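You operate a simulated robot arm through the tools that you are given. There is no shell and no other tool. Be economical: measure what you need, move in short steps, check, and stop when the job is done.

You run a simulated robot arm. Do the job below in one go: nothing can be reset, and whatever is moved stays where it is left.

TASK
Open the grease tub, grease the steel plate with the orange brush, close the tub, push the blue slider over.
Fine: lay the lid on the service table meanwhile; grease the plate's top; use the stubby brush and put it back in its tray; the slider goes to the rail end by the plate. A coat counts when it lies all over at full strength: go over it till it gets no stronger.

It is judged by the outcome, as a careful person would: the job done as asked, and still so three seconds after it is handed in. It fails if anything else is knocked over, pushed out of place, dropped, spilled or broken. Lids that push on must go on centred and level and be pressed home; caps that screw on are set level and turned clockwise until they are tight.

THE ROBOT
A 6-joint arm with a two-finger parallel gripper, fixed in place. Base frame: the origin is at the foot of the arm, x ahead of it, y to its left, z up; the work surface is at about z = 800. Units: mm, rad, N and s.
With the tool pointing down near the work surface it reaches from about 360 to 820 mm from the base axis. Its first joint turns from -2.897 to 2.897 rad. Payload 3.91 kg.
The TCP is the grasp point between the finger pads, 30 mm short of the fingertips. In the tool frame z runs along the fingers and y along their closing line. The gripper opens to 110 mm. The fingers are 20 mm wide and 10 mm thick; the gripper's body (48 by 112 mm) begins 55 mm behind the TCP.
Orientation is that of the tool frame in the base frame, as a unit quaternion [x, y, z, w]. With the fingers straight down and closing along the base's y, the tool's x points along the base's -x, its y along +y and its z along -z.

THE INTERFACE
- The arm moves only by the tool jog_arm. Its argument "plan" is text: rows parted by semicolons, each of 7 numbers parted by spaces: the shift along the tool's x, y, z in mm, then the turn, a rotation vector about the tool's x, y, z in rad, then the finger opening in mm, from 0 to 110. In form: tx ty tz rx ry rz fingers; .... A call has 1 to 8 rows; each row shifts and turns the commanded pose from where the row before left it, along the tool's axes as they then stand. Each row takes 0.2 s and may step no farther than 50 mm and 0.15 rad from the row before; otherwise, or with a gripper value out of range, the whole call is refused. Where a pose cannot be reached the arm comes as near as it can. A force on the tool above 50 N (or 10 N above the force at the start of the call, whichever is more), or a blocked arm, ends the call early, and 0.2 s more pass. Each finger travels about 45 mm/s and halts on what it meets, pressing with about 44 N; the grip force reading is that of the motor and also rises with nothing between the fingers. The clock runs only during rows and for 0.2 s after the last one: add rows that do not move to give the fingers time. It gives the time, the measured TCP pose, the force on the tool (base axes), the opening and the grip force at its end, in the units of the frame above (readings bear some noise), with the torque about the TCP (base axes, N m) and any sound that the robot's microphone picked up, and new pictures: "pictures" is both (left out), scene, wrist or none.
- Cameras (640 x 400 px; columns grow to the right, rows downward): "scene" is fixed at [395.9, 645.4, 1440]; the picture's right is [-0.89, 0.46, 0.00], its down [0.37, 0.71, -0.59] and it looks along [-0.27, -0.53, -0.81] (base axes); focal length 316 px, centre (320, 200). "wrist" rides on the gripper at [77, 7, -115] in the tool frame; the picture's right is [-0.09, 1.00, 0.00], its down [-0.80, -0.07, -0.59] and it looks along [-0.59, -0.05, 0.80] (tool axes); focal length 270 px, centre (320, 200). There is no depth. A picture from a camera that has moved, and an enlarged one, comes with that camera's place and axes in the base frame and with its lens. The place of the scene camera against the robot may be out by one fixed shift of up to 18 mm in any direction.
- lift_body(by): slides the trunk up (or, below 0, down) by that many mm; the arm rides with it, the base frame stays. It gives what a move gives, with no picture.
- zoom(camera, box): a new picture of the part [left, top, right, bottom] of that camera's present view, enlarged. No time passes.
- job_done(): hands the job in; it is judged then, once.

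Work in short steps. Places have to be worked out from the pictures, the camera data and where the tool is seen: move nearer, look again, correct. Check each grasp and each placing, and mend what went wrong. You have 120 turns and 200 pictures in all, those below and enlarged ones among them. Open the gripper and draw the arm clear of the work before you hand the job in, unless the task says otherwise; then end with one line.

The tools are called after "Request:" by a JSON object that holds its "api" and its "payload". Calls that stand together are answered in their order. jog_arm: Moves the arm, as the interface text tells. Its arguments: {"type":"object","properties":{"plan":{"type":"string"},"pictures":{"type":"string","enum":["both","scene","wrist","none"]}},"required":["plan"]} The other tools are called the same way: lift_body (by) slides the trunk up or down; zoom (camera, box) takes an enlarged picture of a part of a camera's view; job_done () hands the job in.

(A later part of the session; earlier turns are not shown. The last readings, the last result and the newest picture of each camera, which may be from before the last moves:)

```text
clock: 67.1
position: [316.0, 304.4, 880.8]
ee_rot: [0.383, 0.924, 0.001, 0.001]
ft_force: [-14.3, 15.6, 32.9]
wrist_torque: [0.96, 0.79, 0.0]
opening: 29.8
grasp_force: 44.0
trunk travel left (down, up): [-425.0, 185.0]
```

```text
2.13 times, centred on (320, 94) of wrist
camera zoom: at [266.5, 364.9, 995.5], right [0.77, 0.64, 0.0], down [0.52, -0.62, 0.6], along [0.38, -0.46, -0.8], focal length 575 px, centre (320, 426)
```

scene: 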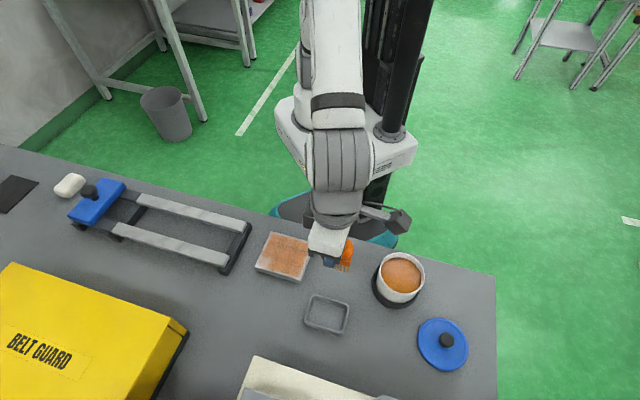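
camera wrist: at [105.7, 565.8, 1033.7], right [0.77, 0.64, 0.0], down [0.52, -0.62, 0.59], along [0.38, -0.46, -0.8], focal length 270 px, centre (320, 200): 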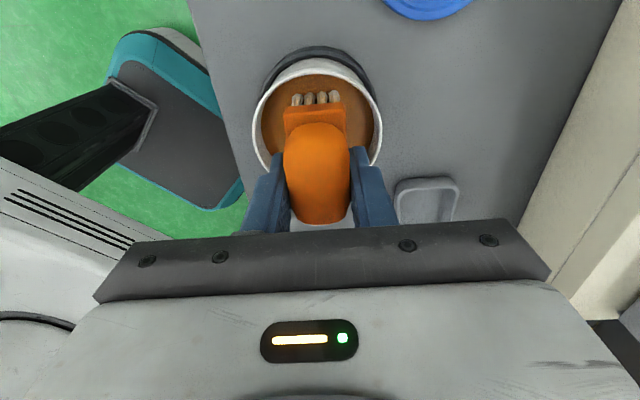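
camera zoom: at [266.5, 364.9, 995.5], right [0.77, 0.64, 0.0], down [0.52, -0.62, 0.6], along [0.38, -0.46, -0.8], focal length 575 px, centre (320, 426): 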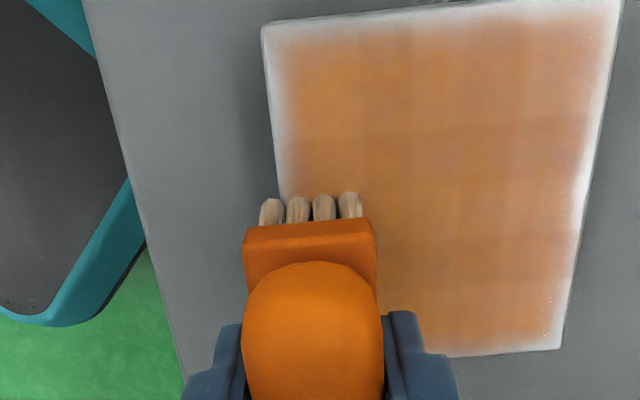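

The pale border doesn't change with a fresh load, so it's just how the plate's edge renders. I'll finish a full second raster to bring the coat up to full strength.

Request:
{"api": "jog_arm", "payload": {"plan": "0 12 -0.2 0 0 0 20; 14.5 0 0 0 0 0 20; 14.5 0 0 0 0 0 20; 14.5 0 0 0 0 0 20; 14.5 0 0 0 0 0 20; 0 12 0 0 0 0 20; -14.5 0 -0.2 0 0 0 20; -14.5 0 0 0 0 0 20", "pictures": "none"}}

Request:
{"api": "jog_arm", "payload": {"plan": "-14.5 0 0 0 0 0 20; -14.5 0 0 0 0 0 20; 0 12 0.2 0 0 0 20; 14.5 0 0 0 0 0 20; 14.5 0 0 0 0 0 20; 14.5 0 0 0 0 0 20; 14.5 0 0 0 0 0 20; 0 12 0 0 0 0 20", "pictures": "none"}}

Request:
{"api": "jog_arm", "payload": {"plan": "-14.5 0 -0.2 0 0 0 20; -14.5 0 0 0 0 0 20; -14.5 0 0 0 0 0 20; -14.5 0 0 0 0 0 20; 0 12 0.2 0 0 0 20; 14.5 0 0 0 0 0 20; 14.5 0 0 0 0 0 20; 14.5 0 0 0 0 0 20", "pictures": "none"}}

Request:
{"api": "jog_arm", "payload": {"plan": "14.5 0 0 0 0 0 20; 0 14 0 0 0 0 20; -14.5 0 -0.2 0 0 0 20; -14.5 0 0 0 0 0 20; -14.5 0 0 0 0 0 20; -14.5 0 0 0 0 0 20; 0 0 0 0 0 0 20", "pictures": "none"}}

Request:
{"api": "zoom", "payload": {"camera": "wrist", "box": [170, 0, 470, 188]}}

Request:
{"api": "zoom", "payload": {"camera": "scene", "box": [230, 210, 350, 300]}}

```text
clock: 68.9
position: [315.1, 339.2, 881.3]
ee_rot: [0.382, 0.924, -0.001, 0.0]
ft_force: [0.3, -0.8, -0.2]
wrist_torque: [-0.01, -0.01, -0.02]
opening: 29.8
grasp_force: 43.6
trunk travel left (down, up): [-425.0, 185.0]
```

```text
clock: 70.7
position: [310.4, 377.4, 880.8]
ee_rot: [0.383, 0.924, -0.001, 0.001]
ft_force: [-11.0, -7.0, 20.5]
wrist_torque: [-0.43, 0.48, -0.03]
opening: 29.9
grasp_force: 43.5
trunk travel left (down, up): [-425.0, 185.0]
```

```text
clock: 72.5
position: [331.4, 374.6, 881.0]
ee_rot: [0.383, 0.924, 0.0, 0.0]
ft_force: [2.2, -1.9, 9.4]
wrist_torque: [-0.16, -0.3, 0.01]
opening: 29.5
grasp_force: 43.7
trunk travel left (down, up): [-425.0, 185.0]
```

```text
clock: 74.1
position: [369.9, 352.9, 881.5]
ee_rot: [0.383, 0.924, -0.001, -0.001]
ft_force: [0.1, 0.0, 0.0]
wrist_torque: [0.02, 0.03, 0.01]
opening: 29.8
grasp_force: 43.7
trunk travel left (down, up): [-425.0, 185.0]
```

```text
2.13 times, centred on (320, 94) of wrist
camera zoom: at [321.4, 414.1, 997.0], right [0.77, 0.64, 0.0], down [0.52, -0.62, 0.59], along [0.38, -0.46, -0.8], focal length 575 px, centre (320, 426)
```

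zoom: 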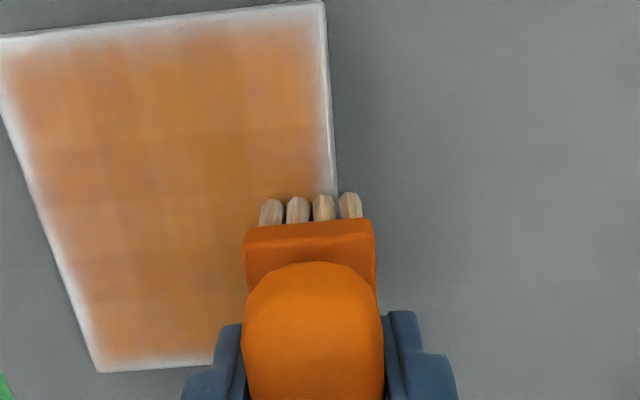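

```text
4.44 times, centred on (290, 255) of scene
camera zoom: at [395.9, 645.4, 1440.0], right [-0.89, 0.46, 0.0], down [0.37, 0.71, -0.59], along [-0.27, -0.53, -0.81], focal length 1406 px, centre (453, -44)
```

zoom: 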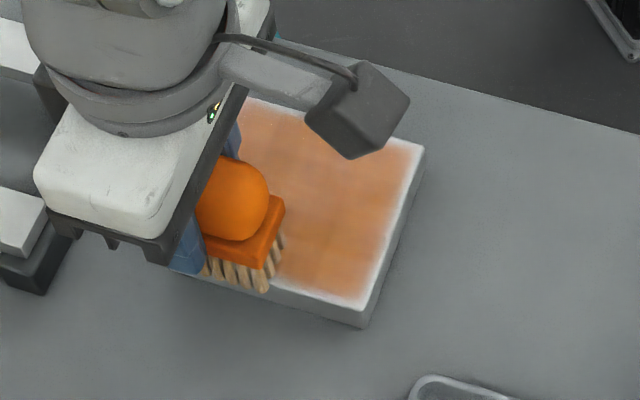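

There's still a faint grid pattern, and some strokes lost contact. I'll do another dip and a second, firmer raster.

Request:
{"api": "jog_arm", "payload": {"plan": "0 0 -40 0 0 0 20; 0 0 -43 0 0 0 20; 43.3 -7.4 0 0 0 0 20; 43.3 -7.4 0 0 0 0 20; 43.3 -7.4 0 0 0 0 20; 43.3 -7.4 0 0 0 0 20; 43.3 -7.4 0 0 0 0 20; 43.3 -7.4 0 0 0 0 20", "pictures": "none"}}

Request:
{"api": "jog_arm", "payload": {"plan": "0 0 0 0 0 0 20; 0 0 22 0 0 0 20; 0 0 22 0 0 0 20; 0 0 0 0 0 0 20", "pictures": "scene"}}

Request:
{"api": "zoom", "payload": {"camera": "scene", "box": [230, 210, 350, 300]}}

Request:
{"api": "zoom", "payload": {"camera": "wrist", "box": [220, 20, 420, 240]}}

```text
clock: 75.9
position: [157.1, 508.7, 964.8]
ee_rot: [0.384, 0.923, 0.0, -0.001]
ft_force: [-1.2, 0.3, 0.2]
wrist_torque: [0.02, -0.04, 0.0]
opening: 29.8
grasp_force: 43.5
trunk travel left (down, up): [-425.0, 185.0]
```

```text
clock: 76.9
position: [156.4, 508.3, 920.6]
ee_rot: [0.383, 0.924, 0.0, -0.001]
ft_force: [0.8, 0.0, -1.6]
wrist_torque: [-0.01, 0.0, 0.0]
opening: 30.1
grasp_force: 44.3
trunk travel left (down, up): [-425.0, 185.0]
```

scene: 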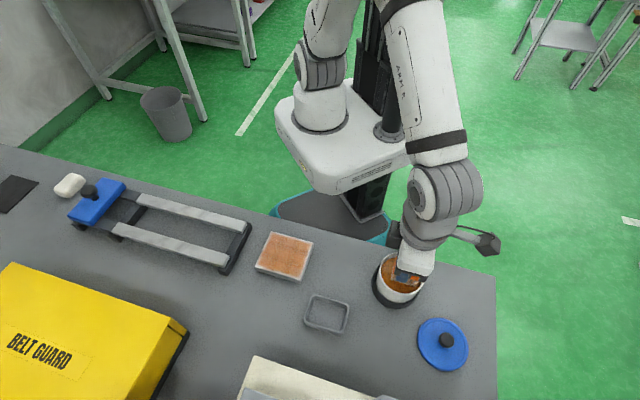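

```text
4.44 times, centred on (290, 255) of scene
camera zoom: at [395.9, 645.4, 1440.0], right [-0.89, 0.46, 0.0], down [0.37, 0.71, -0.59], along [-0.27, -0.53, -0.81], focal length 1406 px, centre (453, -44)
```

zoom: 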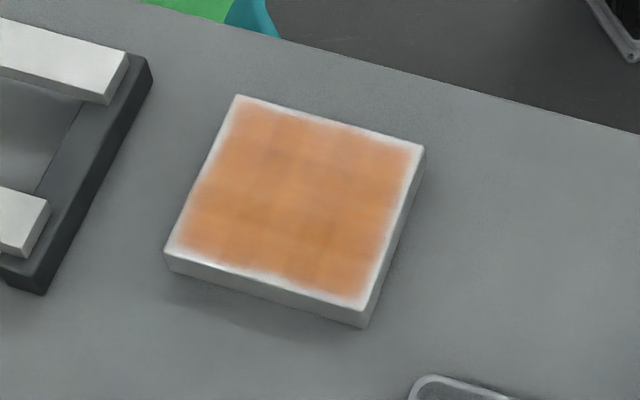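

```text
1.82 times, centred on (320, 130) of wrist
camera zoom: at [107.1, 568.5, 1036.1], right [0.77, 0.64, 0.0], down [0.52, -0.62, 0.59], along [0.38, -0.46, -0.8], focal length 491 px, centre (320, 327)
```

zoom: 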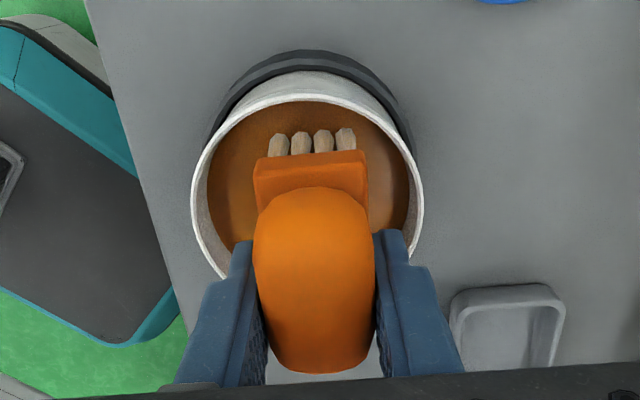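

The brush is still inside the rim. Dipping.

Request:
{"api": "jog_arm", "payload": {"plan": "0 -3 3 0 0 0 20; 0 0 2 0 0 0 20; 0 0 1 0 0 0 20; 0 0 0 0 0 0 20", "pictures": "none"}}

Request:
{"api": "jog_arm", "payload": {"plan": "0 0 0.8 0 0 0 20; 0 0 0 0 0 0 20; 0 0 0 0 0 0 20", "pictures": "none"}}

```text
clock: 77.9
position: [155.8, 504.9, 915.5]
ee_rot: [0.382, 0.924, 0.0, 0.0]
ft_force: [2.0, -0.5, 3.8]
wrist_torque: [-0.04, -0.11, 0.01]
opening: 29.8
grasp_force: 43.8
trunk travel left (down, up): [-425.0, 185.0]
```

```text
clock: 78.7
position: [155.0, 503.4, 914.1]
ee_rot: [0.382, 0.924, 0.0, -0.001]
ft_force: [3.1, 1.3, 11.3]
wrist_torque: [0.07, -0.26, -0.03]
opening: 29.7
grasp_force: 43.9
trunk travel left (down, up): [-425.0, 185.0]
```

Loaded. Going to the far +y corner of the plate.

Request:
{"api": "jog_arm", "payload": {"plan": "0 0 -7 0 0 0 20; 0 0 -43 0 0 0 20; -43.2 8 0 0 0 0 20; -43.2 8 0 0 0 0 20; -43.2 8 0 0 0 0 20; -43.2 8 0 0 0 0 20; -43.2 8 0 0 0 0 20; -43.2 8 0 0 0 0 20", "pictures": "none"}}

Request:
{"api": "jog_arm", "payload": {"plan": "0 0 40 0 0 0 20; 0 0 37 0 0 0 20; 0 0 5.5 0 0 0 20; 0 0 0 0 0 0 20", "pictures": "none"}}

Request:
{"api": "jog_arm", "payload": {"plan": "4 -2 0.8 0 0 0 20; 0 0 0 0 0 0 20", "pictures": "none"}}

```text
clock: 80.5
position: [372.8, 351.3, 961.8]
ee_rot: [0.384, 0.923, -0.001, 0.0]
ft_force: [-0.2, 0.1, -0.1]
wrist_torque: [-0.02, -0.01, -0.01]
opening: 29.9
grasp_force: 44.9
trunk travel left (down, up): [-425.0, 185.0]
```

```text
clock: 81.5
position: [371.9, 355.6, 880.8]
ee_rot: [0.382, 0.924, -0.001, 0.0]
ft_force: [-0.2, -0.1, 1.1]
wrist_torque: [0.01, 0.0, -0.01]
opening: 30.1
grasp_force: 44.0
trunk travel left (down, up): [-425.0, 185.0]
```

```text
clock: 82.1
position: [368.4, 357.7, 880.8]
ee_rot: [0.383, 0.924, 0.0, 0.0]
ft_force: [3.4, -0.5, 4.4]
wrist_torque: [-0.1, -0.18, 0.02]
opening: 29.8
grasp_force: 44.1
trunk travel left (down, up): [-425.0, 185.0]
```

I have contact. This time I'll cross-brush along y, pressing a bit more.

Request:
{"api": "jog_arm", "payload": {"plan": "-3 0 0.4 0 0 0 20; 0 -12 0 0 0 0 20; 0 -12 0 0 0 0 20; 0 -12 0 0 0 0 20; 0 -12 0 0 0 0 20; 0 -12 0 0 0 0 20; 0 -14 0 0 0 0 20; 14 0 0 0 0 0 20", "pictures": "none"}}

Request:
{"api": "jog_arm", "payload": {"plan": "0 12 0 0 0 0 20; 0 12 0 0 0 0 20; 0 12 0 0 0 0 20; 0 12 0 0 0 0 20; 0 12 0 0 0 0 20; 0 14 0 0 0 0 20; 14 0 0 0 0 0 20", "pictures": "none"}}

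Request:
{"api": "jog_arm", "payload": {"plan": "0 -12 0 0 0 0 20; 0 -12 0 0 0 0 20; 0 -12 0 0 0 0 20; 0 -12 0 0 0 0 20; 0 -12 0 0 0 0 20; 0 -14 0 0 0 0 20; 14 0 0 0 0 0 20", "pictures": "none"}}

Request:
{"api": "jog_arm", "payload": {"plan": "0 12 0 0 0 0 20; 0 12 0 0 0 0 20; 0 12 0 0 0 0 20; 0 12 0 0 0 0 20; 0 12 0 0 0 0 20; 0 14 0 0 0 0 20; 14 0 0 0 0 0 20", "pictures": "none"}}

Request:
{"api": "jog_arm", "payload": {"plan": "0 -12 0 0 0 0 20; 0 -12 0 0 0 0 20; 0 -12 0 0 0 0 20; 0 -12 0 0 0 0 20; 0 -12 0 0 0 0 20; 0 -14 0 0 0 0 20; 0 0 0 0 0 0 20", "pictures": "none"}}

Request:
{"api": "zoom", "payload": {"camera": "scene", "box": [230, 210, 350, 300]}}

```text
clock: 83.9
position: [307.9, 308.6, 880.6]
ee_rot: [0.383, 0.924, -0.001, 0.0]
ft_force: [13.7, -14.3, 30.6]
wrist_torque: [-0.53, -0.69, -0.02]
opening: 30.1
grasp_force: 44.5
trunk travel left (down, up): [-425.0, 185.0]
```

```text
clock: 84.4
position: [313.2, 320.0, 880.9]
ee_rot: [0.382, 0.924, -0.005, -0.001]
ft_force: [-7.1, -6.2, 23.0]
wrist_torque: [0.0, 0.39, 0.07]
opening: 30.0
grasp_force: 43.9
trunk travel left (down, up): [-425.0, 185.0]
stopped in row 2: the force on the tool passed its limit at 54 N (the readings are from after the stop); the commanded pose is now the measured one
```

```text
clock: 86.0
position: [252.5, 277.6, 879.6]
ee_rot: [0.381, 0.924, -0.006, -0.002]
ft_force: [0.6, -0.7, -0.5]
wrist_torque: [0.0, 0.01, 0.03]
opening: 30.0
grasp_force: 44.1
trunk travel left (down, up): [-425.0, 185.0]
```

```text
clock: 87.1
position: [282.5, 309.9, 876.2]
ee_rot: [0.382, 0.924, -0.02, -0.005]
ft_force: [-12.6, -9.6, -2.6]
wrist_torque: [-0.57, 0.67, -0.05]
opening: 30.0
grasp_force: 44.1
trunk travel left (down, up): [-425.0, 185.0]
stopped in row 5: the force on the tool passed its limit at 59 N (the readings are from after the stop); the commanded pose is now the measured one
```

```text
clock: 88.7
position: [231.3, 256.5, 880.5]
ee_rot: [0.381, 0.924, -0.016, -0.006]
ft_force: [-0.1, -0.1, -0.6]
wrist_torque: [-0.02, -0.02, -0.01]
opening: 29.9
grasp_force: 43.7
trunk travel left (down, up): [-425.0, 185.0]
```

```text
4.44 times, centred on (290, 255) of scene
camera zoom: at [395.9, 645.4, 1440.0], right [-0.89, 0.46, 0.0], down [0.37, 0.71, -0.59], along [-0.27, -0.53, -0.81], focal length 1406 px, centre (453, -44)
```

zoom: 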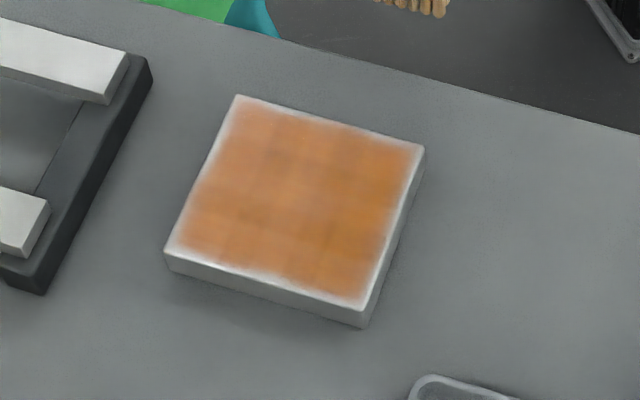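

I shouldn't have queued those strokes. After a force stop they ran off the plate and knocked its side, though the plate looks unmoved. I'll lift, level the tool and check the brush.

Request:
{"api": "jog_arm", "payload": {"plan": "0 0 -30 0 0 0 20; 0 0 -50 -0.034 0.001 0 20; 0 0 0 0 0 0 20"}}

Request:
{"api": "zoom", "payload": {"camera": "wrist", "box": [220, 60, 420, 240]}}

Request:
{"api": "zoom", "payload": {"camera": "scene", "box": [260, 130, 380, 220]}}

```text
clock: 89.5
position: [233.6, 263.2, 961.5]
ee_rot: [0.382, 0.924, -0.001, 0.0]
ft_force: [-0.1, -0.9, 0.1]
wrist_torque: [-0.01, -0.04, 0.01]
opening: 29.7
grasp_force: 43.8
trunk travel left (down, up): [-425.0, 185.0]
camera wrist: at [184.2, 322.4, 1075.7], right [0.77, 0.64, 0.0], down [0.52, -0.61, 0.6], along [0.38, -0.46, -0.8], focal length 270 px, centre (320, 200)
```

scene: 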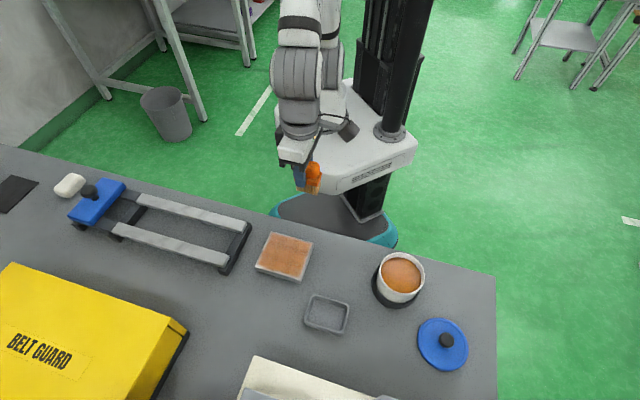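
wrist: 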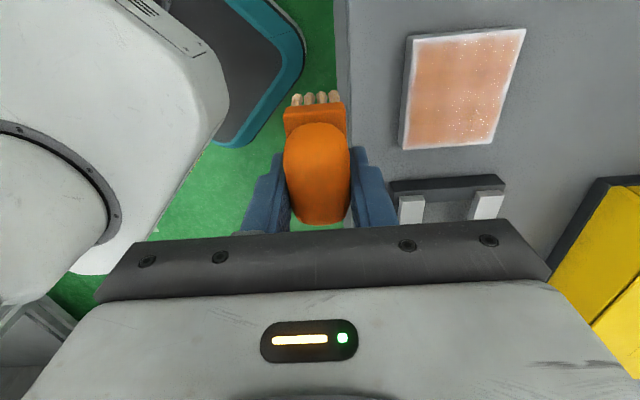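

```text
2.22 times, centred on (320, 150) of wrist
camera zoom: at [184.2, 322.4, 1075.7], right [0.77, 0.64, 0.0], down [0.52, -0.61, 0.6], along [0.38, -0.46, -0.8], focal length 601 px, centre (320, 311)
```

zoom: 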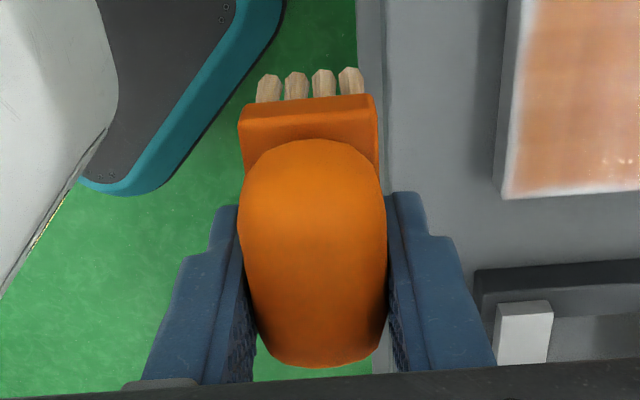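

```text
4.44 times, centred on (320, 175) of scene
camera zoom: at [395.9, 645.4, 1440.0], right [-0.89, 0.46, 0.0], down [0.37, 0.71, -0.59], along [-0.27, -0.53, -0.81], focal length 1406 px, centre (320, 311)
```

zoom: 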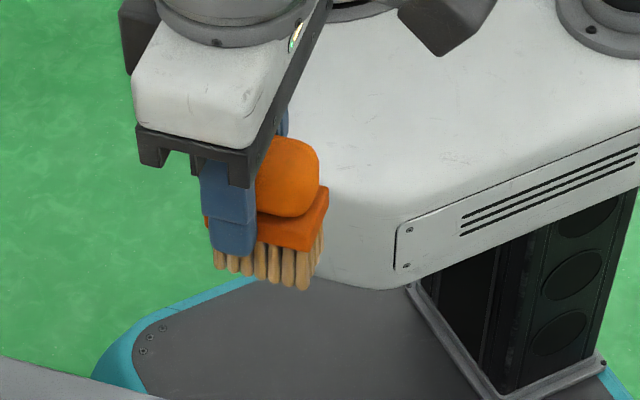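

The brush is held as before. I'll zoom on the plate's coat from this clear view.

Request:
{"api": "zoom", "payload": {"camera": "wrist", "box": [390, 20, 540, 160]}}

Request:
{"api": "zoom", "payload": {"camera": "scene", "box": [250, 225, 320, 290]}}

```text
2.86 times, centred on (465, 90) of wrist
camera zoom: at [184.2, 322.4, 1075.7], right [0.77, 0.64, 0.0], down [0.52, -0.61, 0.6], along [0.38, -0.46, -0.8], focal length 772 px, centre (-94, 514)
```

zoom: 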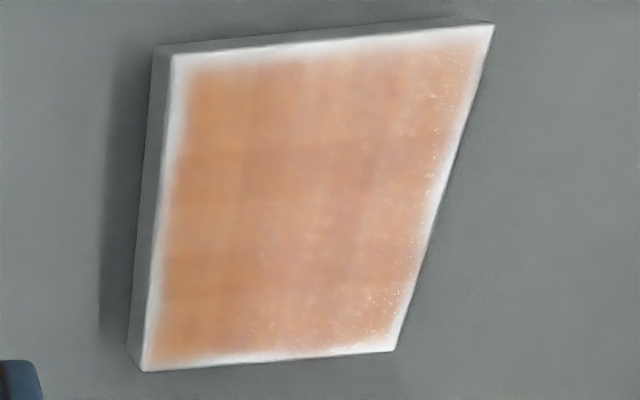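

```text
6.15 times, centred on (285, 258) of scene
camera zoom: at [395.9, 645.4, 1440.0], right [-0.89, 0.46, 0.0], down [0.37, 0.71, -0.59], along [-0.27, -0.53, -0.81], focal length 1946 px, centre (535, -154)
```

zoom: 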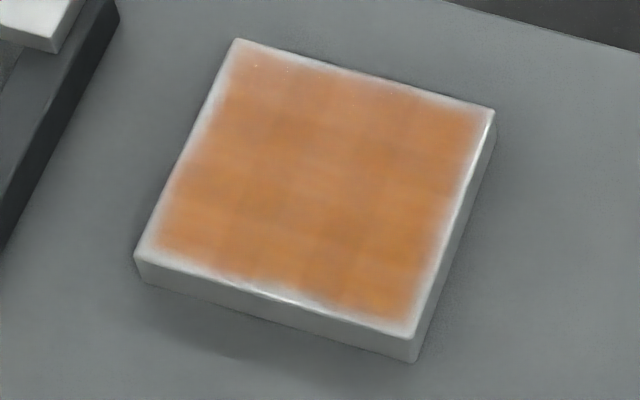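

The coat looks close to uniform. The brush still holds grease, so I'll do one more full pass, one call at a time, to confirm it gets no stronger.

Request:
{"api": "jog_arm", "payload": {"plan": "-16 43 0 0 0 0 20; -17 44 0 0 0 0 20; 0 0 40 0 0 0 20; 0 0 37 0 0 0 20; 0 0 2 0 0 0 20; 0 0 0 0 0 0 20", "pictures": "wrist"}}

```text
clock: 90.9
position: [319.8, 300.5, 880.7]
ee_rot: [0.382, 0.924, 0.0, 0.001]
ft_force: [-0.5, 1.2, 14.2]
wrist_torque: [0.25, 0.05, 0.01]
opening: 29.5
grasp_force: 44.0
trunk travel left (down, up): [-425.0, 185.0]
camera wrist: at [269.8, 361.2, 995.4], right [0.77, 0.64, 0.0], down [0.52, -0.62, 0.6], along [0.38, -0.46, -0.8], focal length 270 px, centre (320, 200)
```

wrist: 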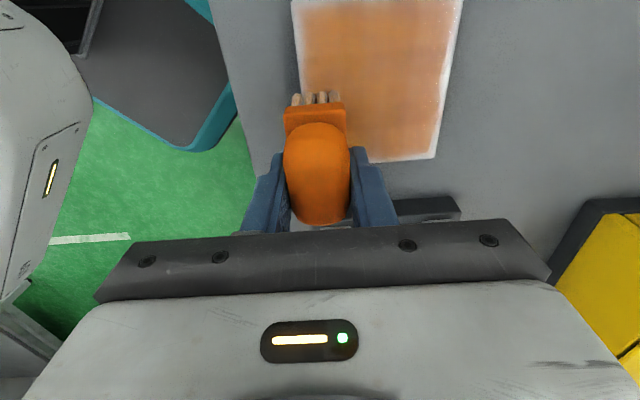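

There's a 14 N contact at the far left corner. I'll ease off 0.3 mm and do the first two lines.

Request:
{"api": "jog_arm", "payload": {"plan": "19 0 -0.3 0 0 0 20; 19 0 0 0 0 0 20; 19 0 0 0 0 0 20; 0 13 0 0 0 0 20; -19 0 -0.2 0 0 0 20; -19 0 0 0 0 0 20; -19 0 0 0 0 0 20; 0 13 0.2 0 0 0 20", "pictures": "none"}}

```text
clock: 92.7
position: [337.7, 317.7, 881.4]
ee_rot: [0.382, 0.924, -0.001, 0.001]
ft_force: [-2.5, -1.6, 6.3]
wrist_torque: [0.05, 0.22, 0.06]
opening: 29.7
grasp_force: 43.7
trunk travel left (down, up): [-425.0, 185.0]
```

Contact held at 6 N. On to the next two lines.

Request:
{"api": "jog_arm", "payload": {"plan": "19 0 0.1 0 0 0 20; 19 0 0 0 0 0 20; 19 0 0 0 0 0 20; 0 13 0 0 0 0 20; -19 0 -0.1 0 0 0 20; -19 0 0 0 0 0 20; -19 0 0 0 0 0 20; 0 13 0.1 0 0 0 20", "pictures": "none"}}

```text
clock: 94.5
position: [356.1, 334.4, 880.7]
ee_rot: [0.383, 0.924, 0.0, 0.001]
ft_force: [-0.5, 0.1, -0.5]
wrist_torque: [0.0, -0.03, 0.0]
opening: 29.7
grasp_force: 44.2
trunk travel left (down, up): [-425.0, 185.0]
```

Contact is slightly lost. I'll lower 0.6 mm and do the last lines.

Request:
{"api": "jog_arm", "payload": {"plan": "0 0 0.6 0 0 0 20; 19 0 0 0 0 0 20; 19 0 0 0 0 0 20; 19 0 0 0 0 0 20; 0 13 0 0 0 0 20; -19 0 -0.1 0 0 0 20; -19 0 0 0 0 0 20; -19 0 0 0 0 0 20", "pictures": "none"}}

Request:
{"api": "zoom", "payload": {"camera": "wrist", "box": [170, 0, 470, 188]}}

```text
clock: 96.3
position: [364.2, 345.7, 880.1]
ee_rot: [0.383, 0.924, 0.0, 0.0]
ft_force: [-0.9, 3.3, 11.4]
wrist_torque: [0.35, 0.2, -0.05]
opening: 29.8
grasp_force: 43.5
trunk travel left (down, up): [-425.0, 185.0]
```

```text
2.13 times, centred on (320, 94) of wrist
camera zoom: at [314.5, 406.2, 995.2], right [0.77, 0.64, 0.0], down [0.52, -0.61, 0.6], along [0.38, -0.46, -0.8], focal length 575 px, centre (320, 426)
```

zoom: 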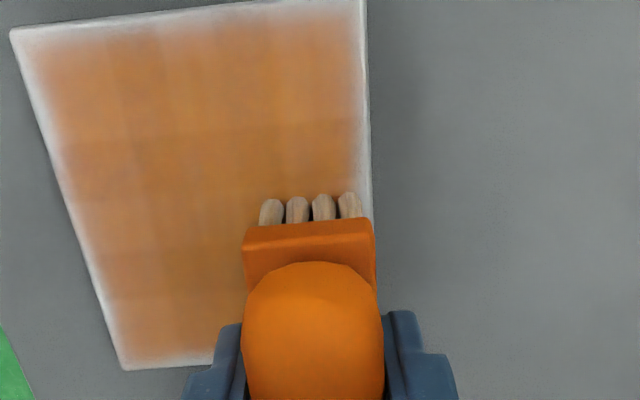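

Next the right-edge line.

Request:
{"api": "jog_arm", "payload": {"plan": "0 13 0.1 0 0 0 20; 19 0 0 0 0 0 20; 19 0 0 0 0 0 20; 19 0 0 0 0 0 20; 5 -3 0 0 0 0 20; 0 -12 0 0 0 0 20; 0 -12 0 0 0 0 20; 0 0 0 0 0 0 20", "pictures": "none"}}

```text
clock: 98.1
position: [312.4, 379.3, 879.6]
ee_rot: [0.381, 0.924, 0.001, 0.001]
ft_force: [6.9, 11.4, 22.2]
wrist_torque: [0.58, -0.39, 0.01]
opening: 30.1
grasp_force: 43.7
trunk travel left (down, up): [-425.0, 185.0]
```

Now sweeping the near edge toward -y, then lifting to inspect.

Request:
{"api": "jog_arm", "payload": {"plan": "0 -12 -0.2 0 0 0 20; 0 -12 0 0 0 0 20; 0 -12 0 0 0 0 20; 0 -12 0 0 0 0 20; 0 0 -30 0 0 0 20; 0 0 -45 0 0 0 20; 0 0 0 0 0 0 20", "pictures": "none"}}

Request:
{"api": "zoom", "payload": {"camera": "wrist", "box": [170, 0, 470, 188]}}

```text
clock: 99.7
position: [275.4, 344.2, 958.4]
ee_rot: [0.381, 0.924, -0.001, 0.001]
ft_force: [0.2, 0.2, 0.2]
wrist_torque: [0.04, -0.01, 0.01]
opening: 29.6
grasp_force: 43.2
trunk travel left (down, up): [-425.0, 185.0]
```

```text
2.13 times, centred on (320, 94) of wrist
camera zoom: at [225.2, 405.3, 1073.4], right [0.77, 0.64, 0.0], down [0.52, -0.61, 0.6], along [0.38, -0.46, -0.8], focal length 575 px, centre (320, 426)
```

zoom: 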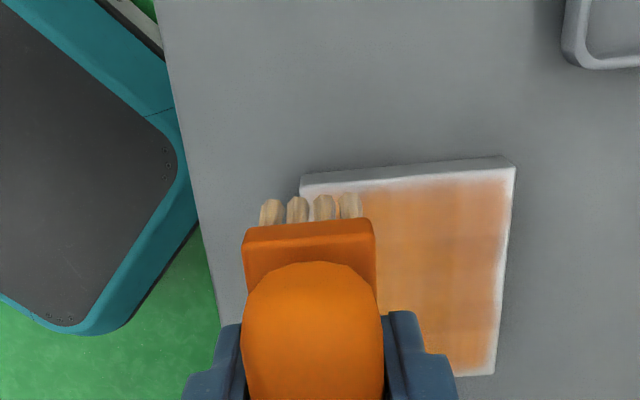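

I'll move over the tray and inspect the plate from the scene camera on arrival.

Request:
{"api": "jog_arm", "payload": {"plan": "19.4 31.7 0 0 0 0 20; 19.4 31.7 0 0 0 0 20; 19.4 31.7 0 0 0 0 20; 19.4 31.7 0 0 0 0 20; 0 0 0 0 0 0 20; 0 0 0 0 0 0 20", "pictures": "wrist"}}

Request:
{"api": "zoom", "payload": {"camera": "scene", "box": [250, 225, 320, 290]}}

```text
clock: 101.1
position: [309.6, 490.0, 954.6]
ee_rot: [0.383, 0.924, -0.001, 0.0]
ft_force: [0.3, 0.1, -1.3]
wrist_torque: [0.02, 0.01, 0.03]
opening: 29.6
grasp_force: 43.7
trunk travel left (down, up): [-425.0, 185.0]
camera wrist: at [260.1, 550.7, 1069.9], right [0.77, 0.64, 0.0], down [0.52, -0.61, 0.6], along [0.38, -0.46, -0.8], focal length 270 px, centre (320, 200)
```

wrist: 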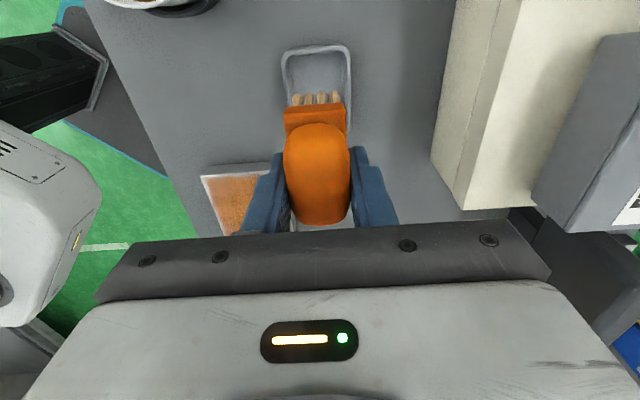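

```text
6.15 times, centred on (285, 258) of scene
camera zoom: at [395.9, 645.4, 1440.0], right [-0.89, 0.46, 0.0], down [0.37, 0.71, -0.59], along [-0.27, -0.53, -0.81], focal length 1946 px, centre (535, -154)
```

zoom: 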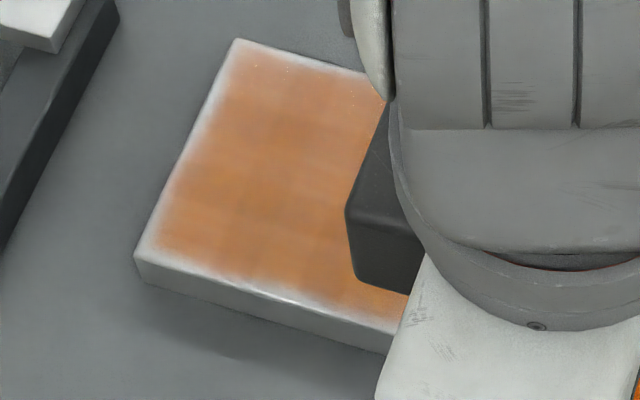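

The coat got a bit stronger and more even on this pass, so it may not be at its maximum yet. I'll do one more dip and a full pass.

Request:
{"api": "jog_arm", "payload": {"plan": "30 -24.7 0 0 0 0 20; 30 -24.7 0 0 0 0 20; 30 -24.7 0 0 0 0 20; 30 -24.7 0 0 0 0 20; 0 0 0 0 0 0 20; 0 0 20 0 0 0 20; 0 0 15 0 0 0 20; 0 0 0 0 0 0 20", "pictures": "wrist"}}

Request:
{"api": "zoom", "payload": {"camera": "scene", "box": [250, 225, 320, 290]}}

```text
clock: 102.9
position: [156.7, 502.7, 919.8]
ee_rot: [0.382, 0.924, -0.001, 0.0]
ft_force: [-0.2, -0.3, 0.6]
wrist_torque: [0.02, 0.0, -0.02]
opening: 29.9
grasp_force: 44.0
trunk travel left (down, up): [-425.0, 185.0]
camera wrist: at [107.1, 562.9, 1034.8], right [0.77, 0.64, 0.0], down [0.52, -0.61, 0.6], along [0.38, -0.46, -0.8], focal length 270 px, centre (320, 200)
```

wrist: 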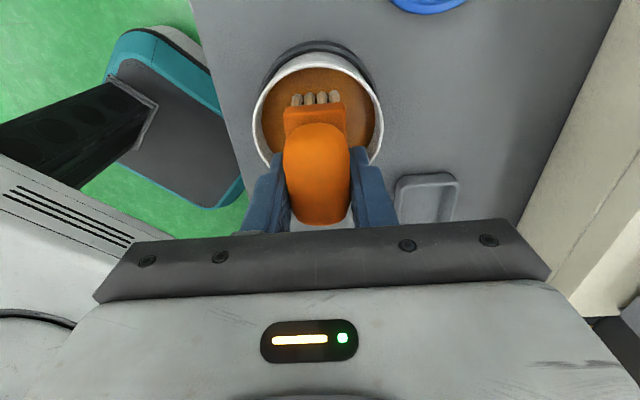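

```text
6.15 times, centred on (285, 258) of scene
camera zoom: at [395.9, 645.4, 1440.0], right [-0.89, 0.46, 0.0], down [0.37, 0.71, -0.59], along [-0.27, -0.53, -0.81], focal length 1946 px, centre (535, -154)
```

zoom: 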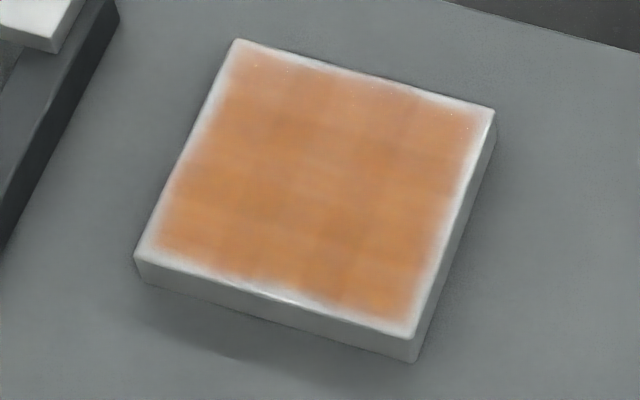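

The pass left the coat looking about the same. Since I'm already at the tub, I'll take a fresh load for one confirming pass.

Request:
{"api": "jog_arm", "payload": {"plan": "0 1 3 0 0 0 20; 0 0 2 0 0 0 20; 0 0 1 0 0 0 20; 0 0 0 0 0 0 20; 0 0 0 0 0 0 20", "pictures": "none"}}

```text
clock: 104.1
position: [159.5, 503.9, 914.8]
ee_rot: [0.383, 0.924, -0.001, 0.001]
ft_force: [-1.7, -1.5, 6.8]
wrist_torque: [-0.06, 0.18, 0.04]
opening: 29.9
grasp_force: 43.7
trunk travel left (down, up): [-425.0, 185.0]
```

Loaded. Going to the far left corner of the plate.

Request:
{"api": "jog_arm", "payload": {"plan": "0 0 -7 0 0 0 20; 0 0 -43 0 0 0 20; -42.7 -4.84 0 0 0 0 20; -42.7 -4.84 0 0 0 0 20; -42.7 -4.84 0 0 0 0 20; -42.7 -4.84 0 0 0 0 20; -42.7 -4.84 0 0 0 0 20; -42.7 -4.84 0 0 0 0 20", "pictures": "none"}}

Request:
{"api": "jog_arm", "payload": {"plan": "0 0 40 0 0 0 20; 0 0 38 0 0 0 20; 0 0 4 0 0 0 20; 0 0 0 0 0 0 20", "pictures": "none"}}

```text
clock: 105.9
position: [319.6, 303.9, 962.5]
ee_rot: [0.382, 0.924, -0.001, 0.0]
ft_force: [-0.3, -0.4, 0.0]
wrist_torque: [-0.02, 0.01, 0.03]
opening: 29.8
grasp_force: 44.0
trunk travel left (down, up): [-425.0, 185.0]
```

```text
clock: 106.9
position: [320.0, 302.8, 884.5]
ee_rot: [0.382, 0.924, -0.001, 0.0]
ft_force: [1.2, 0.1, -0.6]
wrist_torque: [0.03, 0.0, 0.01]
opening: 29.8
grasp_force: 43.8
trunk travel left (down, up): [-425.0, 185.0]
```

Request:
{"api": "jog_arm", "payload": {"plan": "0 0 3 0 0 0 20; 0 0 0.7 0 0 0 20; 0 0 0 0 0 0 20", "pictures": "none"}}

```text
clock: 107.7
position: [320.1, 303.7, 880.2]
ee_rot: [0.382, 0.924, 0.001, 0.002]
ft_force: [0.9, -3.5, 22.4]
wrist_torque: [-0.01, 0.11, 0.01]
opening: 29.7
grasp_force: 44.4
trunk travel left (down, up): [-425.0, 185.0]
```

Contact at 22 N. I'll ease off 0.5 mm and brush two lines.

Request:
{"api": "jog_arm", "payload": {"plan": "19 0 -0.5 0 0 0 20; 19 0 0 0 0 0 20; 19 0 0 0 0 0 20; 0 13 0 0 0 0 20; -19 0 -0.2 0 0 0 20; -19 0 0 0 0 0 20; -19 0 0 0 0 0 20; 0 13 0.2 0 0 0 20", "pictures": "none"}}

```text
clock: 109.5
position: [337.5, 323.8, 879.9]
ee_rot: [0.382, 0.924, -0.001, 0.0]
ft_force: [-1.6, -4.4, 9.4]
wrist_torque: [-0.35, 0.38, 0.12]
opening: 29.8
grasp_force: 44.1
trunk travel left (down, up): [-425.0, 185.0]
```

Contact is good. Next two lines.

Request:
{"api": "jog_arm", "payload": {"plan": "19 0 0.1 0 0 0 20; 19 0 0 0 0 0 20; 19 0 0 0 0 0 20; 0 13 0 0 0 0 20; -19 0 0 0 0 0 20; -19 0 0 0 0 0 20; -19 0 0 0 0 0 20; 0 13 0.2 0 0 0 20", "pictures": "none"}}

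```text
clock: 111.3
position: [357.5, 337.3, 880.2]
ee_rot: [0.383, 0.924, -0.001, 0.001]
ft_force: [-2.9, -1.4, 4.2]
wrist_torque: [-0.05, 0.26, 0.06]
opening: 29.8
grasp_force: 44.0
trunk travel left (down, up): [-425.0, 185.0]
```

Continuing with the last lines on the +y side.

Request:
{"api": "jog_arm", "payload": {"plan": "19 0 0.2 0 0 0 20; 19 0 0 0 0 0 20; 19 0 0 0 0 0 20; 0 13 0 0 0 0 20; -19 0 0 0 0 0 20; -19 0 0 0 0 0 20; -19 0 0 0 0 0 20; 0 13 0.2 0 0 0 20", "pictures": "none"}}

```text
clock: 113.1
position: [374.1, 358.0, 879.8]
ee_rot: [0.383, 0.924, -0.001, 0.0]
ft_force: [-7.0, -7.8, 12.8]
wrist_torque: [-0.47, 0.42, 0.08]
opening: 30.0
grasp_force: 44.0
trunk travel left (down, up): [-425.0, 185.0]
```

Last line along the right edge and the start of the near edge, then I'll lift.

Request:
{"api": "jog_arm", "payload": {"plan": "19 0 0 0 0 0 20; 19 0 0 0 0 0 20; 19 0 0 0 0 0 20; 3 -14 0 0 0 0 20; 0 -15 0 0 0 0 20; 0 -15 -0.2 0 0 0 20; 0 -15 0 0 0 0 20; 0 -15 0 0 0 0 20", "pictures": "none"}}

Request:
{"api": "jog_arm", "payload": {"plan": "0 0 -30 0 0 0 20; 0 0 -50 0 0 0 20; 25 20 0 0 0 0 20; 35 30 0 0 0 0 20; 35 30 0 0 0 0 20; 0 0 0 0 0 0 20; 0 0 0 0 0 0 20", "pictures": "wrist"}}

Request:
{"api": "zoom", "payload": {"camera": "scene", "box": [250, 225, 320, 290]}}

```text
clock: 114.9
position: [280.0, 351.3, 878.9]
ee_rot: [0.382, 0.924, 0.002, 0.0]
ft_force: [13.1, 15.1, 35.1]
wrist_torque: [0.65, -0.54, 0.02]
opening: 29.7
grasp_force: 43.8
trunk travel left (down, up): [-425.0, 185.0]
```

```text
clock: 116.5
position: [268.6, 475.9, 959.6]
ee_rot: [0.383, 0.924, -0.001, 0.001]
ft_force: [-0.2, 0.2, -0.5]
wrist_torque: [0.02, 0.0, -0.03]
opening: 29.8
grasp_force: 43.9
trunk travel left (down, up): [-425.0, 185.0]
camera wrist: at [219.3, 535.7, 1074.4], right [0.77, 0.64, 0.0], down [0.52, -0.61, 0.6], along [0.38, -0.46, -0.8], focal length 270 px, centre (320, 200)
```

wrist: 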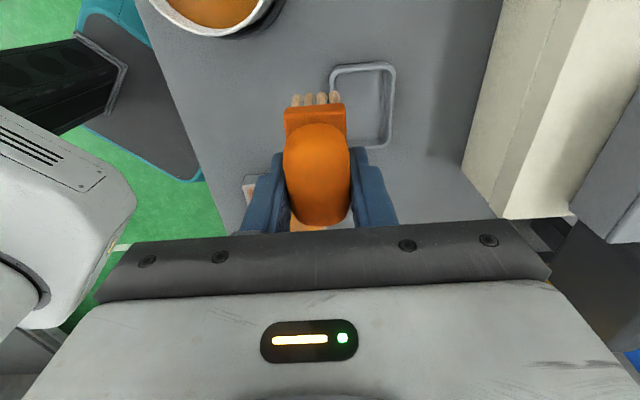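

```text
6.15 times, centred on (285, 258) of scene
camera zoom: at [395.9, 645.4, 1440.0], right [-0.89, 0.46, 0.0], down [0.37, 0.71, -0.59], along [-0.27, -0.53, -0.81], focal length 1946 px, centre (535, -154)
```

zoom: 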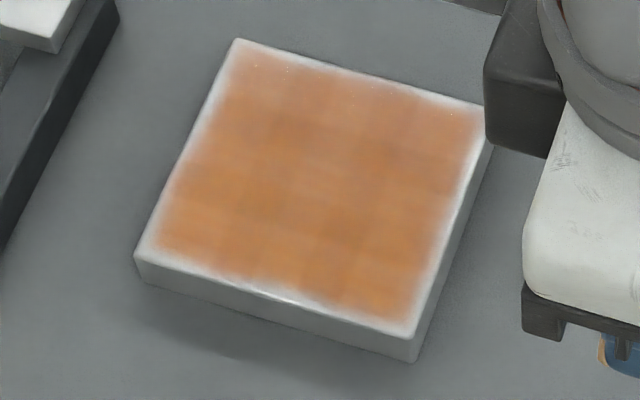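

A fresh load made no visible difference, so the coat is saturated and the plate hasn't moved. Now I'll return the brush over its tray.

Request:
{"api": "jog_arm", "payload": {"plan": "-20.5 38.6 0 0 0 0 20; 0 0 25 0 0 0 20; 0 0 25 0 0 0 20; 0 0 0 0 0 0 20; 0 0 0 0 0 0 20", "pictures": "wrist"}}

Request:
{"api": "zoom", "payload": {"camera": "wrist", "box": [220, 60, 420, 240]}}

```text
clock: 117.7
position: [311.7, 486.6, 908.6]
ee_rot: [0.382, 0.924, -0.001, 0.001]
ft_force: [0.6, -0.4, -0.3]
wrist_torque: [0.0, -0.01, 0.02]
opening: 30.1
grasp_force: 43.6
trunk travel left (down, up): [-425.0, 185.0]
camera wrist: at [262.2, 546.9, 1023.7], right [0.77, 0.64, 0.0], down [0.52, -0.61, 0.6], along [0.38, -0.46, -0.8], focal length 270 px, centre (320, 200)
```

wrist: 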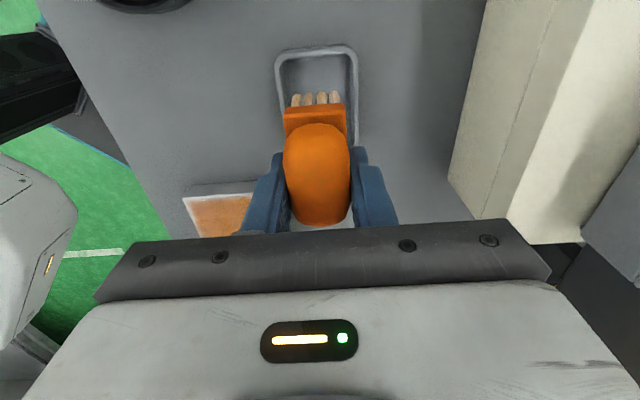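

```text
2.22 times, centred on (320, 150) of wrist
camera zoom: at [262.2, 546.9, 1023.7], right [0.77, 0.64, 0.0], down [0.52, -0.61, 0.6], along [0.38, -0.46, -0.8], focal length 601 px, centre (320, 311)
```

zoom: 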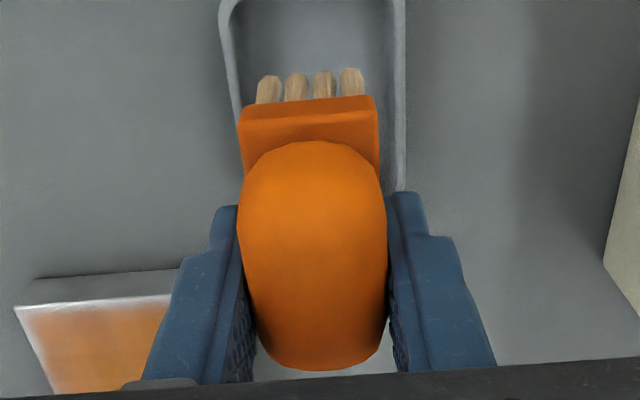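

Lining up as before. I'll nudge 2 mm toward the tray's open side, lower to ~875 and look.

Request:
{"api": "jog_arm", "payload": {"plan": "2 0 17 0 0 0 20; 0 0 16 0 0 0 20; 0 0 0 0 0 0 20; 0 0 0 0 0 0 20", "pictures": "none"}}

Request:
{"api": "zoom", "payload": {"camera": "wrist", "box": [220, 60, 420, 240]}}

Request:
{"api": "zoom", "payload": {"camera": "scene", "box": [260, 250, 380, 340]}}

```text
clock: 118.7
position: [309.4, 487.9, 876.4]
ee_rot: [0.382, 0.924, -0.001, 0.001]
ft_force: [0.0, 0.5, -0.9]
wrist_torque: [0.01, -0.02, -0.02]
opening: 29.6
grasp_force: 43.9
trunk travel left (down, up): [-425.0, 185.0]
```

```text
2.22 times, centred on (320, 150) of wrist
camera zoom: at [261.2, 548.6, 990.5], right [0.77, 0.64, 0.0], down [0.52, -0.61, 0.6], along [0.38, -0.46, -0.8], focal length 601 px, centre (320, 311)
```

zoom: 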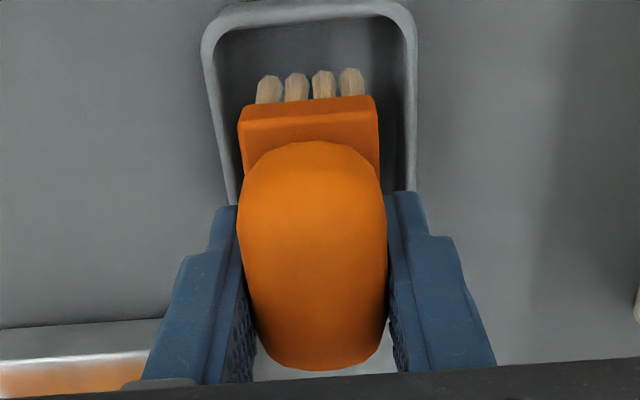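

```text
4.44 times, centred on (320, 295) of scene
camera zoom: at [395.9, 645.4, 1440.0], right [-0.89, 0.46, 0.0], down [0.37, 0.71, -0.59], along [-0.27, -0.53, -0.81], focal length 1406 px, centre (320, -222)
```

zoom: 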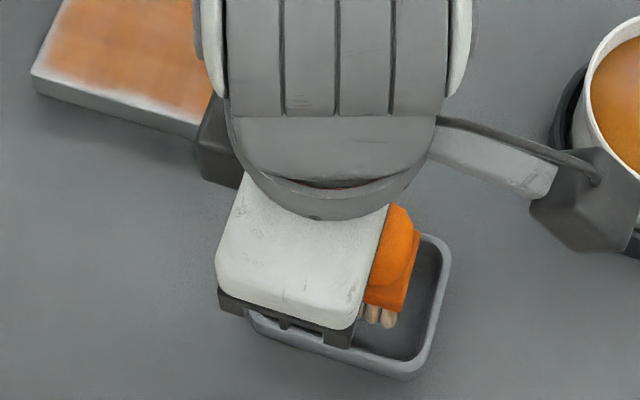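

Centred in the tray. I'll lower the last ~12 mm with contact checks.

Request:
{"api": "jog_arm", "payload": {"plan": "1.5 0 6 0 0 0 20; 0 0 4 0 0 0 20; 0 0 0 0 0 0 20", "pictures": "none"}}

Request:
{"api": "jog_arm", "payload": {"plan": "0 0 1.5 0 0 0 20; 0 0 0 0 0 0 20", "pictures": "none"}}

Request:
{"api": "jog_arm", "payload": {"plan": "0 0 1 0 0 0 20; 0 0 0 0 0 0 20", "pictures": "none"}}

```text
clock: 119.5
position: [308.7, 488.7, 864.3]
ee_rot: [0.382, 0.924, -0.001, 0.0]
ft_force: [-0.7, 0.8, -0.5]
wrist_torque: [0.02, 0.01, 0.01]
opening: 29.8
grasp_force: 44.1
trunk travel left (down, up): [-425.0, 185.0]
```

```text
clock: 120.1
position: [308.4, 488.1, 863.6]
ee_rot: [0.382, 0.924, -0.001, 0.0]
ft_force: [-0.2, -0.3, -0.7]
wrist_torque: [0.04, -0.02, 0.02]
opening: 30.0
grasp_force: 43.7
trunk travel left (down, up): [-425.0, 185.0]
```

```text
clock: 120.7
position: [309.9, 489.2, 862.9]
ee_rot: [0.383, 0.924, -0.001, 0.001]
ft_force: [0.2, 0.7, 0.4]
wrist_torque: [0.02, 0.01, 0.04]
opening: 29.9
grasp_force: 44.2
trunk travel left (down, up): [-425.0, 185.0]
```

Request:
{"api": "jog_arm", "payload": {"plan": "0 0 1 0 0 0 20; 0 0 0 0 0 0 20", "pictures": "none"}}

Request:
{"api": "jog_arm", "payload": {"plan": "0 0 1 0 0 0 20; 0 0 0 0 0 0 20", "pictures": "none"}}

Request:
{"api": "zoom", "payload": {"camera": "wrist", "box": [220, 60, 420, 240]}}

```text
clock: 121.3
position: [308.0, 488.7, 860.6]
ee_rot: [0.383, 0.924, 0.0, 0.0]
ft_force: [2.0, -0.8, 1.5]
wrist_torque: [0.01, 0.0, -0.04]
opening: 29.7
grasp_force: 44.4
trunk travel left (down, up): [-425.0, 185.0]
```

```text
clock: 121.9
position: [308.6, 488.5, 862.1]
ee_rot: [0.382, 0.924, 0.001, 0.0]
ft_force: [3.5, 2.0, 10.4]
wrist_torque: [0.17, -0.08, -0.03]
opening: 29.9
grasp_force: 43.7
trunk travel left (down, up): [-425.0, 185.0]
```

```text
2.22 times, centred on (320, 150) of wrist
camera zoom: at [259.0, 548.9, 976.6], right [0.77, 0.64, 0.0], down [0.52, -0.62, 0.59], along [0.38, -0.45, -0.8], focal length 601 px, centre (320, 311)
```

zoom: 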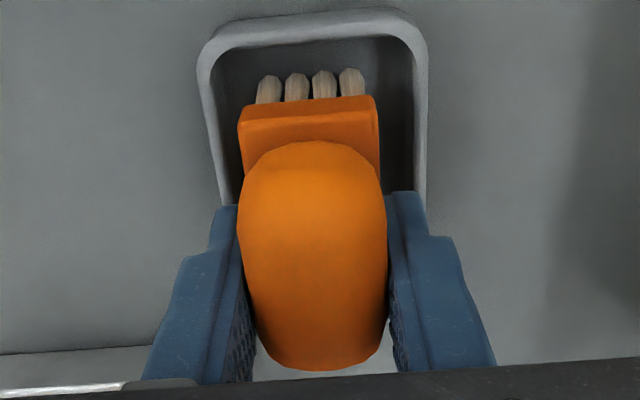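

The brush is resting on the tray floor. I'll open and rise straight up.

Request:
{"api": "jog_arm", "payload": {"plan": "0 0 -0.4 0 0 0 34; 0 0 0 0 0 0 50; 0 0 0 0 0 0 65; 0 0 -20 0 0 0 70; 0 0 -40 0 0 0 70; 0 0 -50 0 0 0 70; 0 0 0 0 0 0 70"}}

Request:
{"api": "zoom", "payload": {"camera": "wrist", "box": [220, 40, 420, 200]}}

```text
clock: 123.5
position: [307.7, 489.4, 973.4]
ee_rot: [0.383, 0.924, -0.001, 0.001]
ft_force: [-0.8, 0.6, -0.9]
wrist_torque: [0.03, 0.02, 0.0]
opening: 70.3
grasp_force: 0.1
trunk travel left (down, up): [-425.0, 185.0]
camera wrist: at [258.8, 549.8, 1088.0], right [0.77, 0.64, 0.0], down [0.52, -0.61, 0.6], along [0.38, -0.46, -0.8], focal length 270 px, centre (320, 200)
```

scene: 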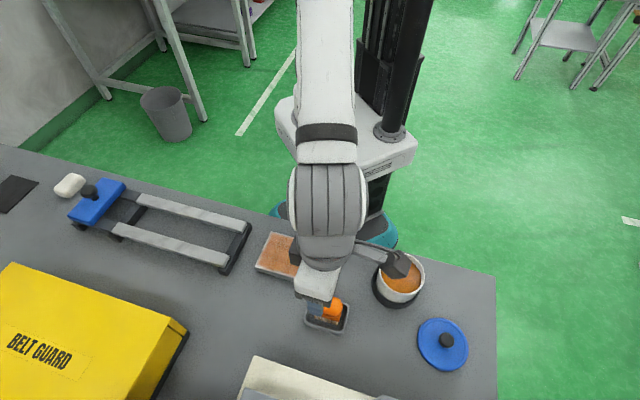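
wrist: 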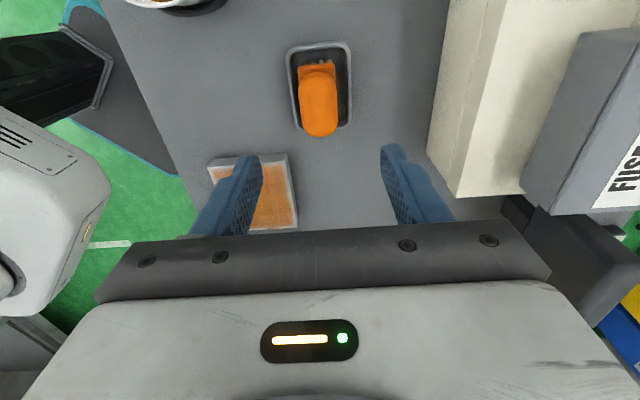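

```text
2.50 times, centred on (320, 120) of wrist
camera zoom: at [258.8, 549.8, 1088.0], right [0.77, 0.64, 0.0], down [0.52, -0.61, 0.6], along [0.38, -0.46, -0.8], focal length 676 px, centre (320, 400)
```

zoom: 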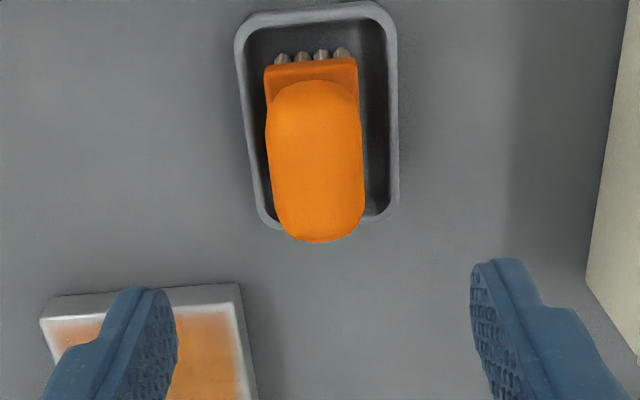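

The brush is sitting upright in its tray. I'll turn back to the original yaw and go above the lid.

Request:
{"api": "jog_arm", "payload": {"plan": "0 0 0 0 0 -0.131 60; 0 0 0 0 0 -0.131 60; 0 0 0 0 0 -0.131 60; 0 0 0 0 0 -0.131 60; 0 0 0 0 0 -0.131 60; 0 0 0 0 0 -0.131 60; 0 0 0 0 0 0 60", "pictures": "none"}}

Request:
{"api": "jog_arm", "payload": {"plan": "34 29.4 0 0 0 0 60; 34 29.4 0 0 0 0 60; 34 29.4 0 0 0 0 60; 34 29.4 0 0 0 0 60; 34 29.4 0 0 0 0 60; 0 0 40 0 0 0 60; 0 0 40 0 0 0 60; 0 0 0 0 0 0 60", "pictures": "wrist"}}

```text
clock: 125.1
position: [308.2, 487.7, 970.4]
ee_rot: [-0.002, 1.0, -0.001, 0.0]
ft_force: [0.5, 0.2, 0.3]
wrist_torque: [-0.02, 0.01, -0.04]
opening: 60.0
grasp_force: 0.1
trunk travel left (down, up): [-425.0, 185.0]
```

```text
clock: 126.9
position: [138.3, 638.9, 891.6]
ee_rot: [-0.001, 1.0, -0.001, -0.001]
ft_force: [-0.9, -0.3, 0.2]
wrist_torque: [-0.01, -0.02, 0.01]
opening: 60.2
grasp_force: 0.1
trunk travel left (down, up): [-425.0, 185.0]
camera wrist: at [61.4, 647.3, 1006.1], right [0.09, 1.0, 0.0], down [0.8, -0.07, 0.59], along [0.59, -0.05, -0.8], focal length 270 px, centre (320, 200)
```

wrist: 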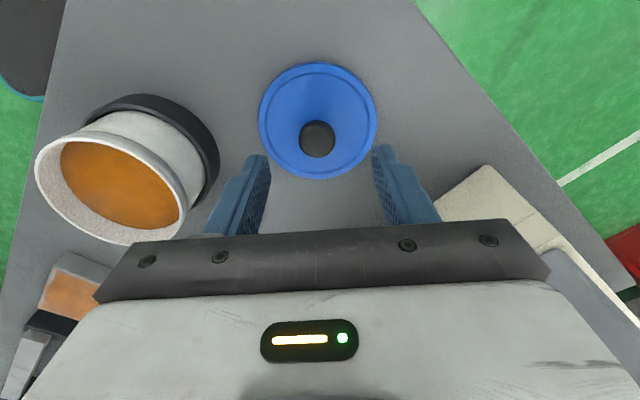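

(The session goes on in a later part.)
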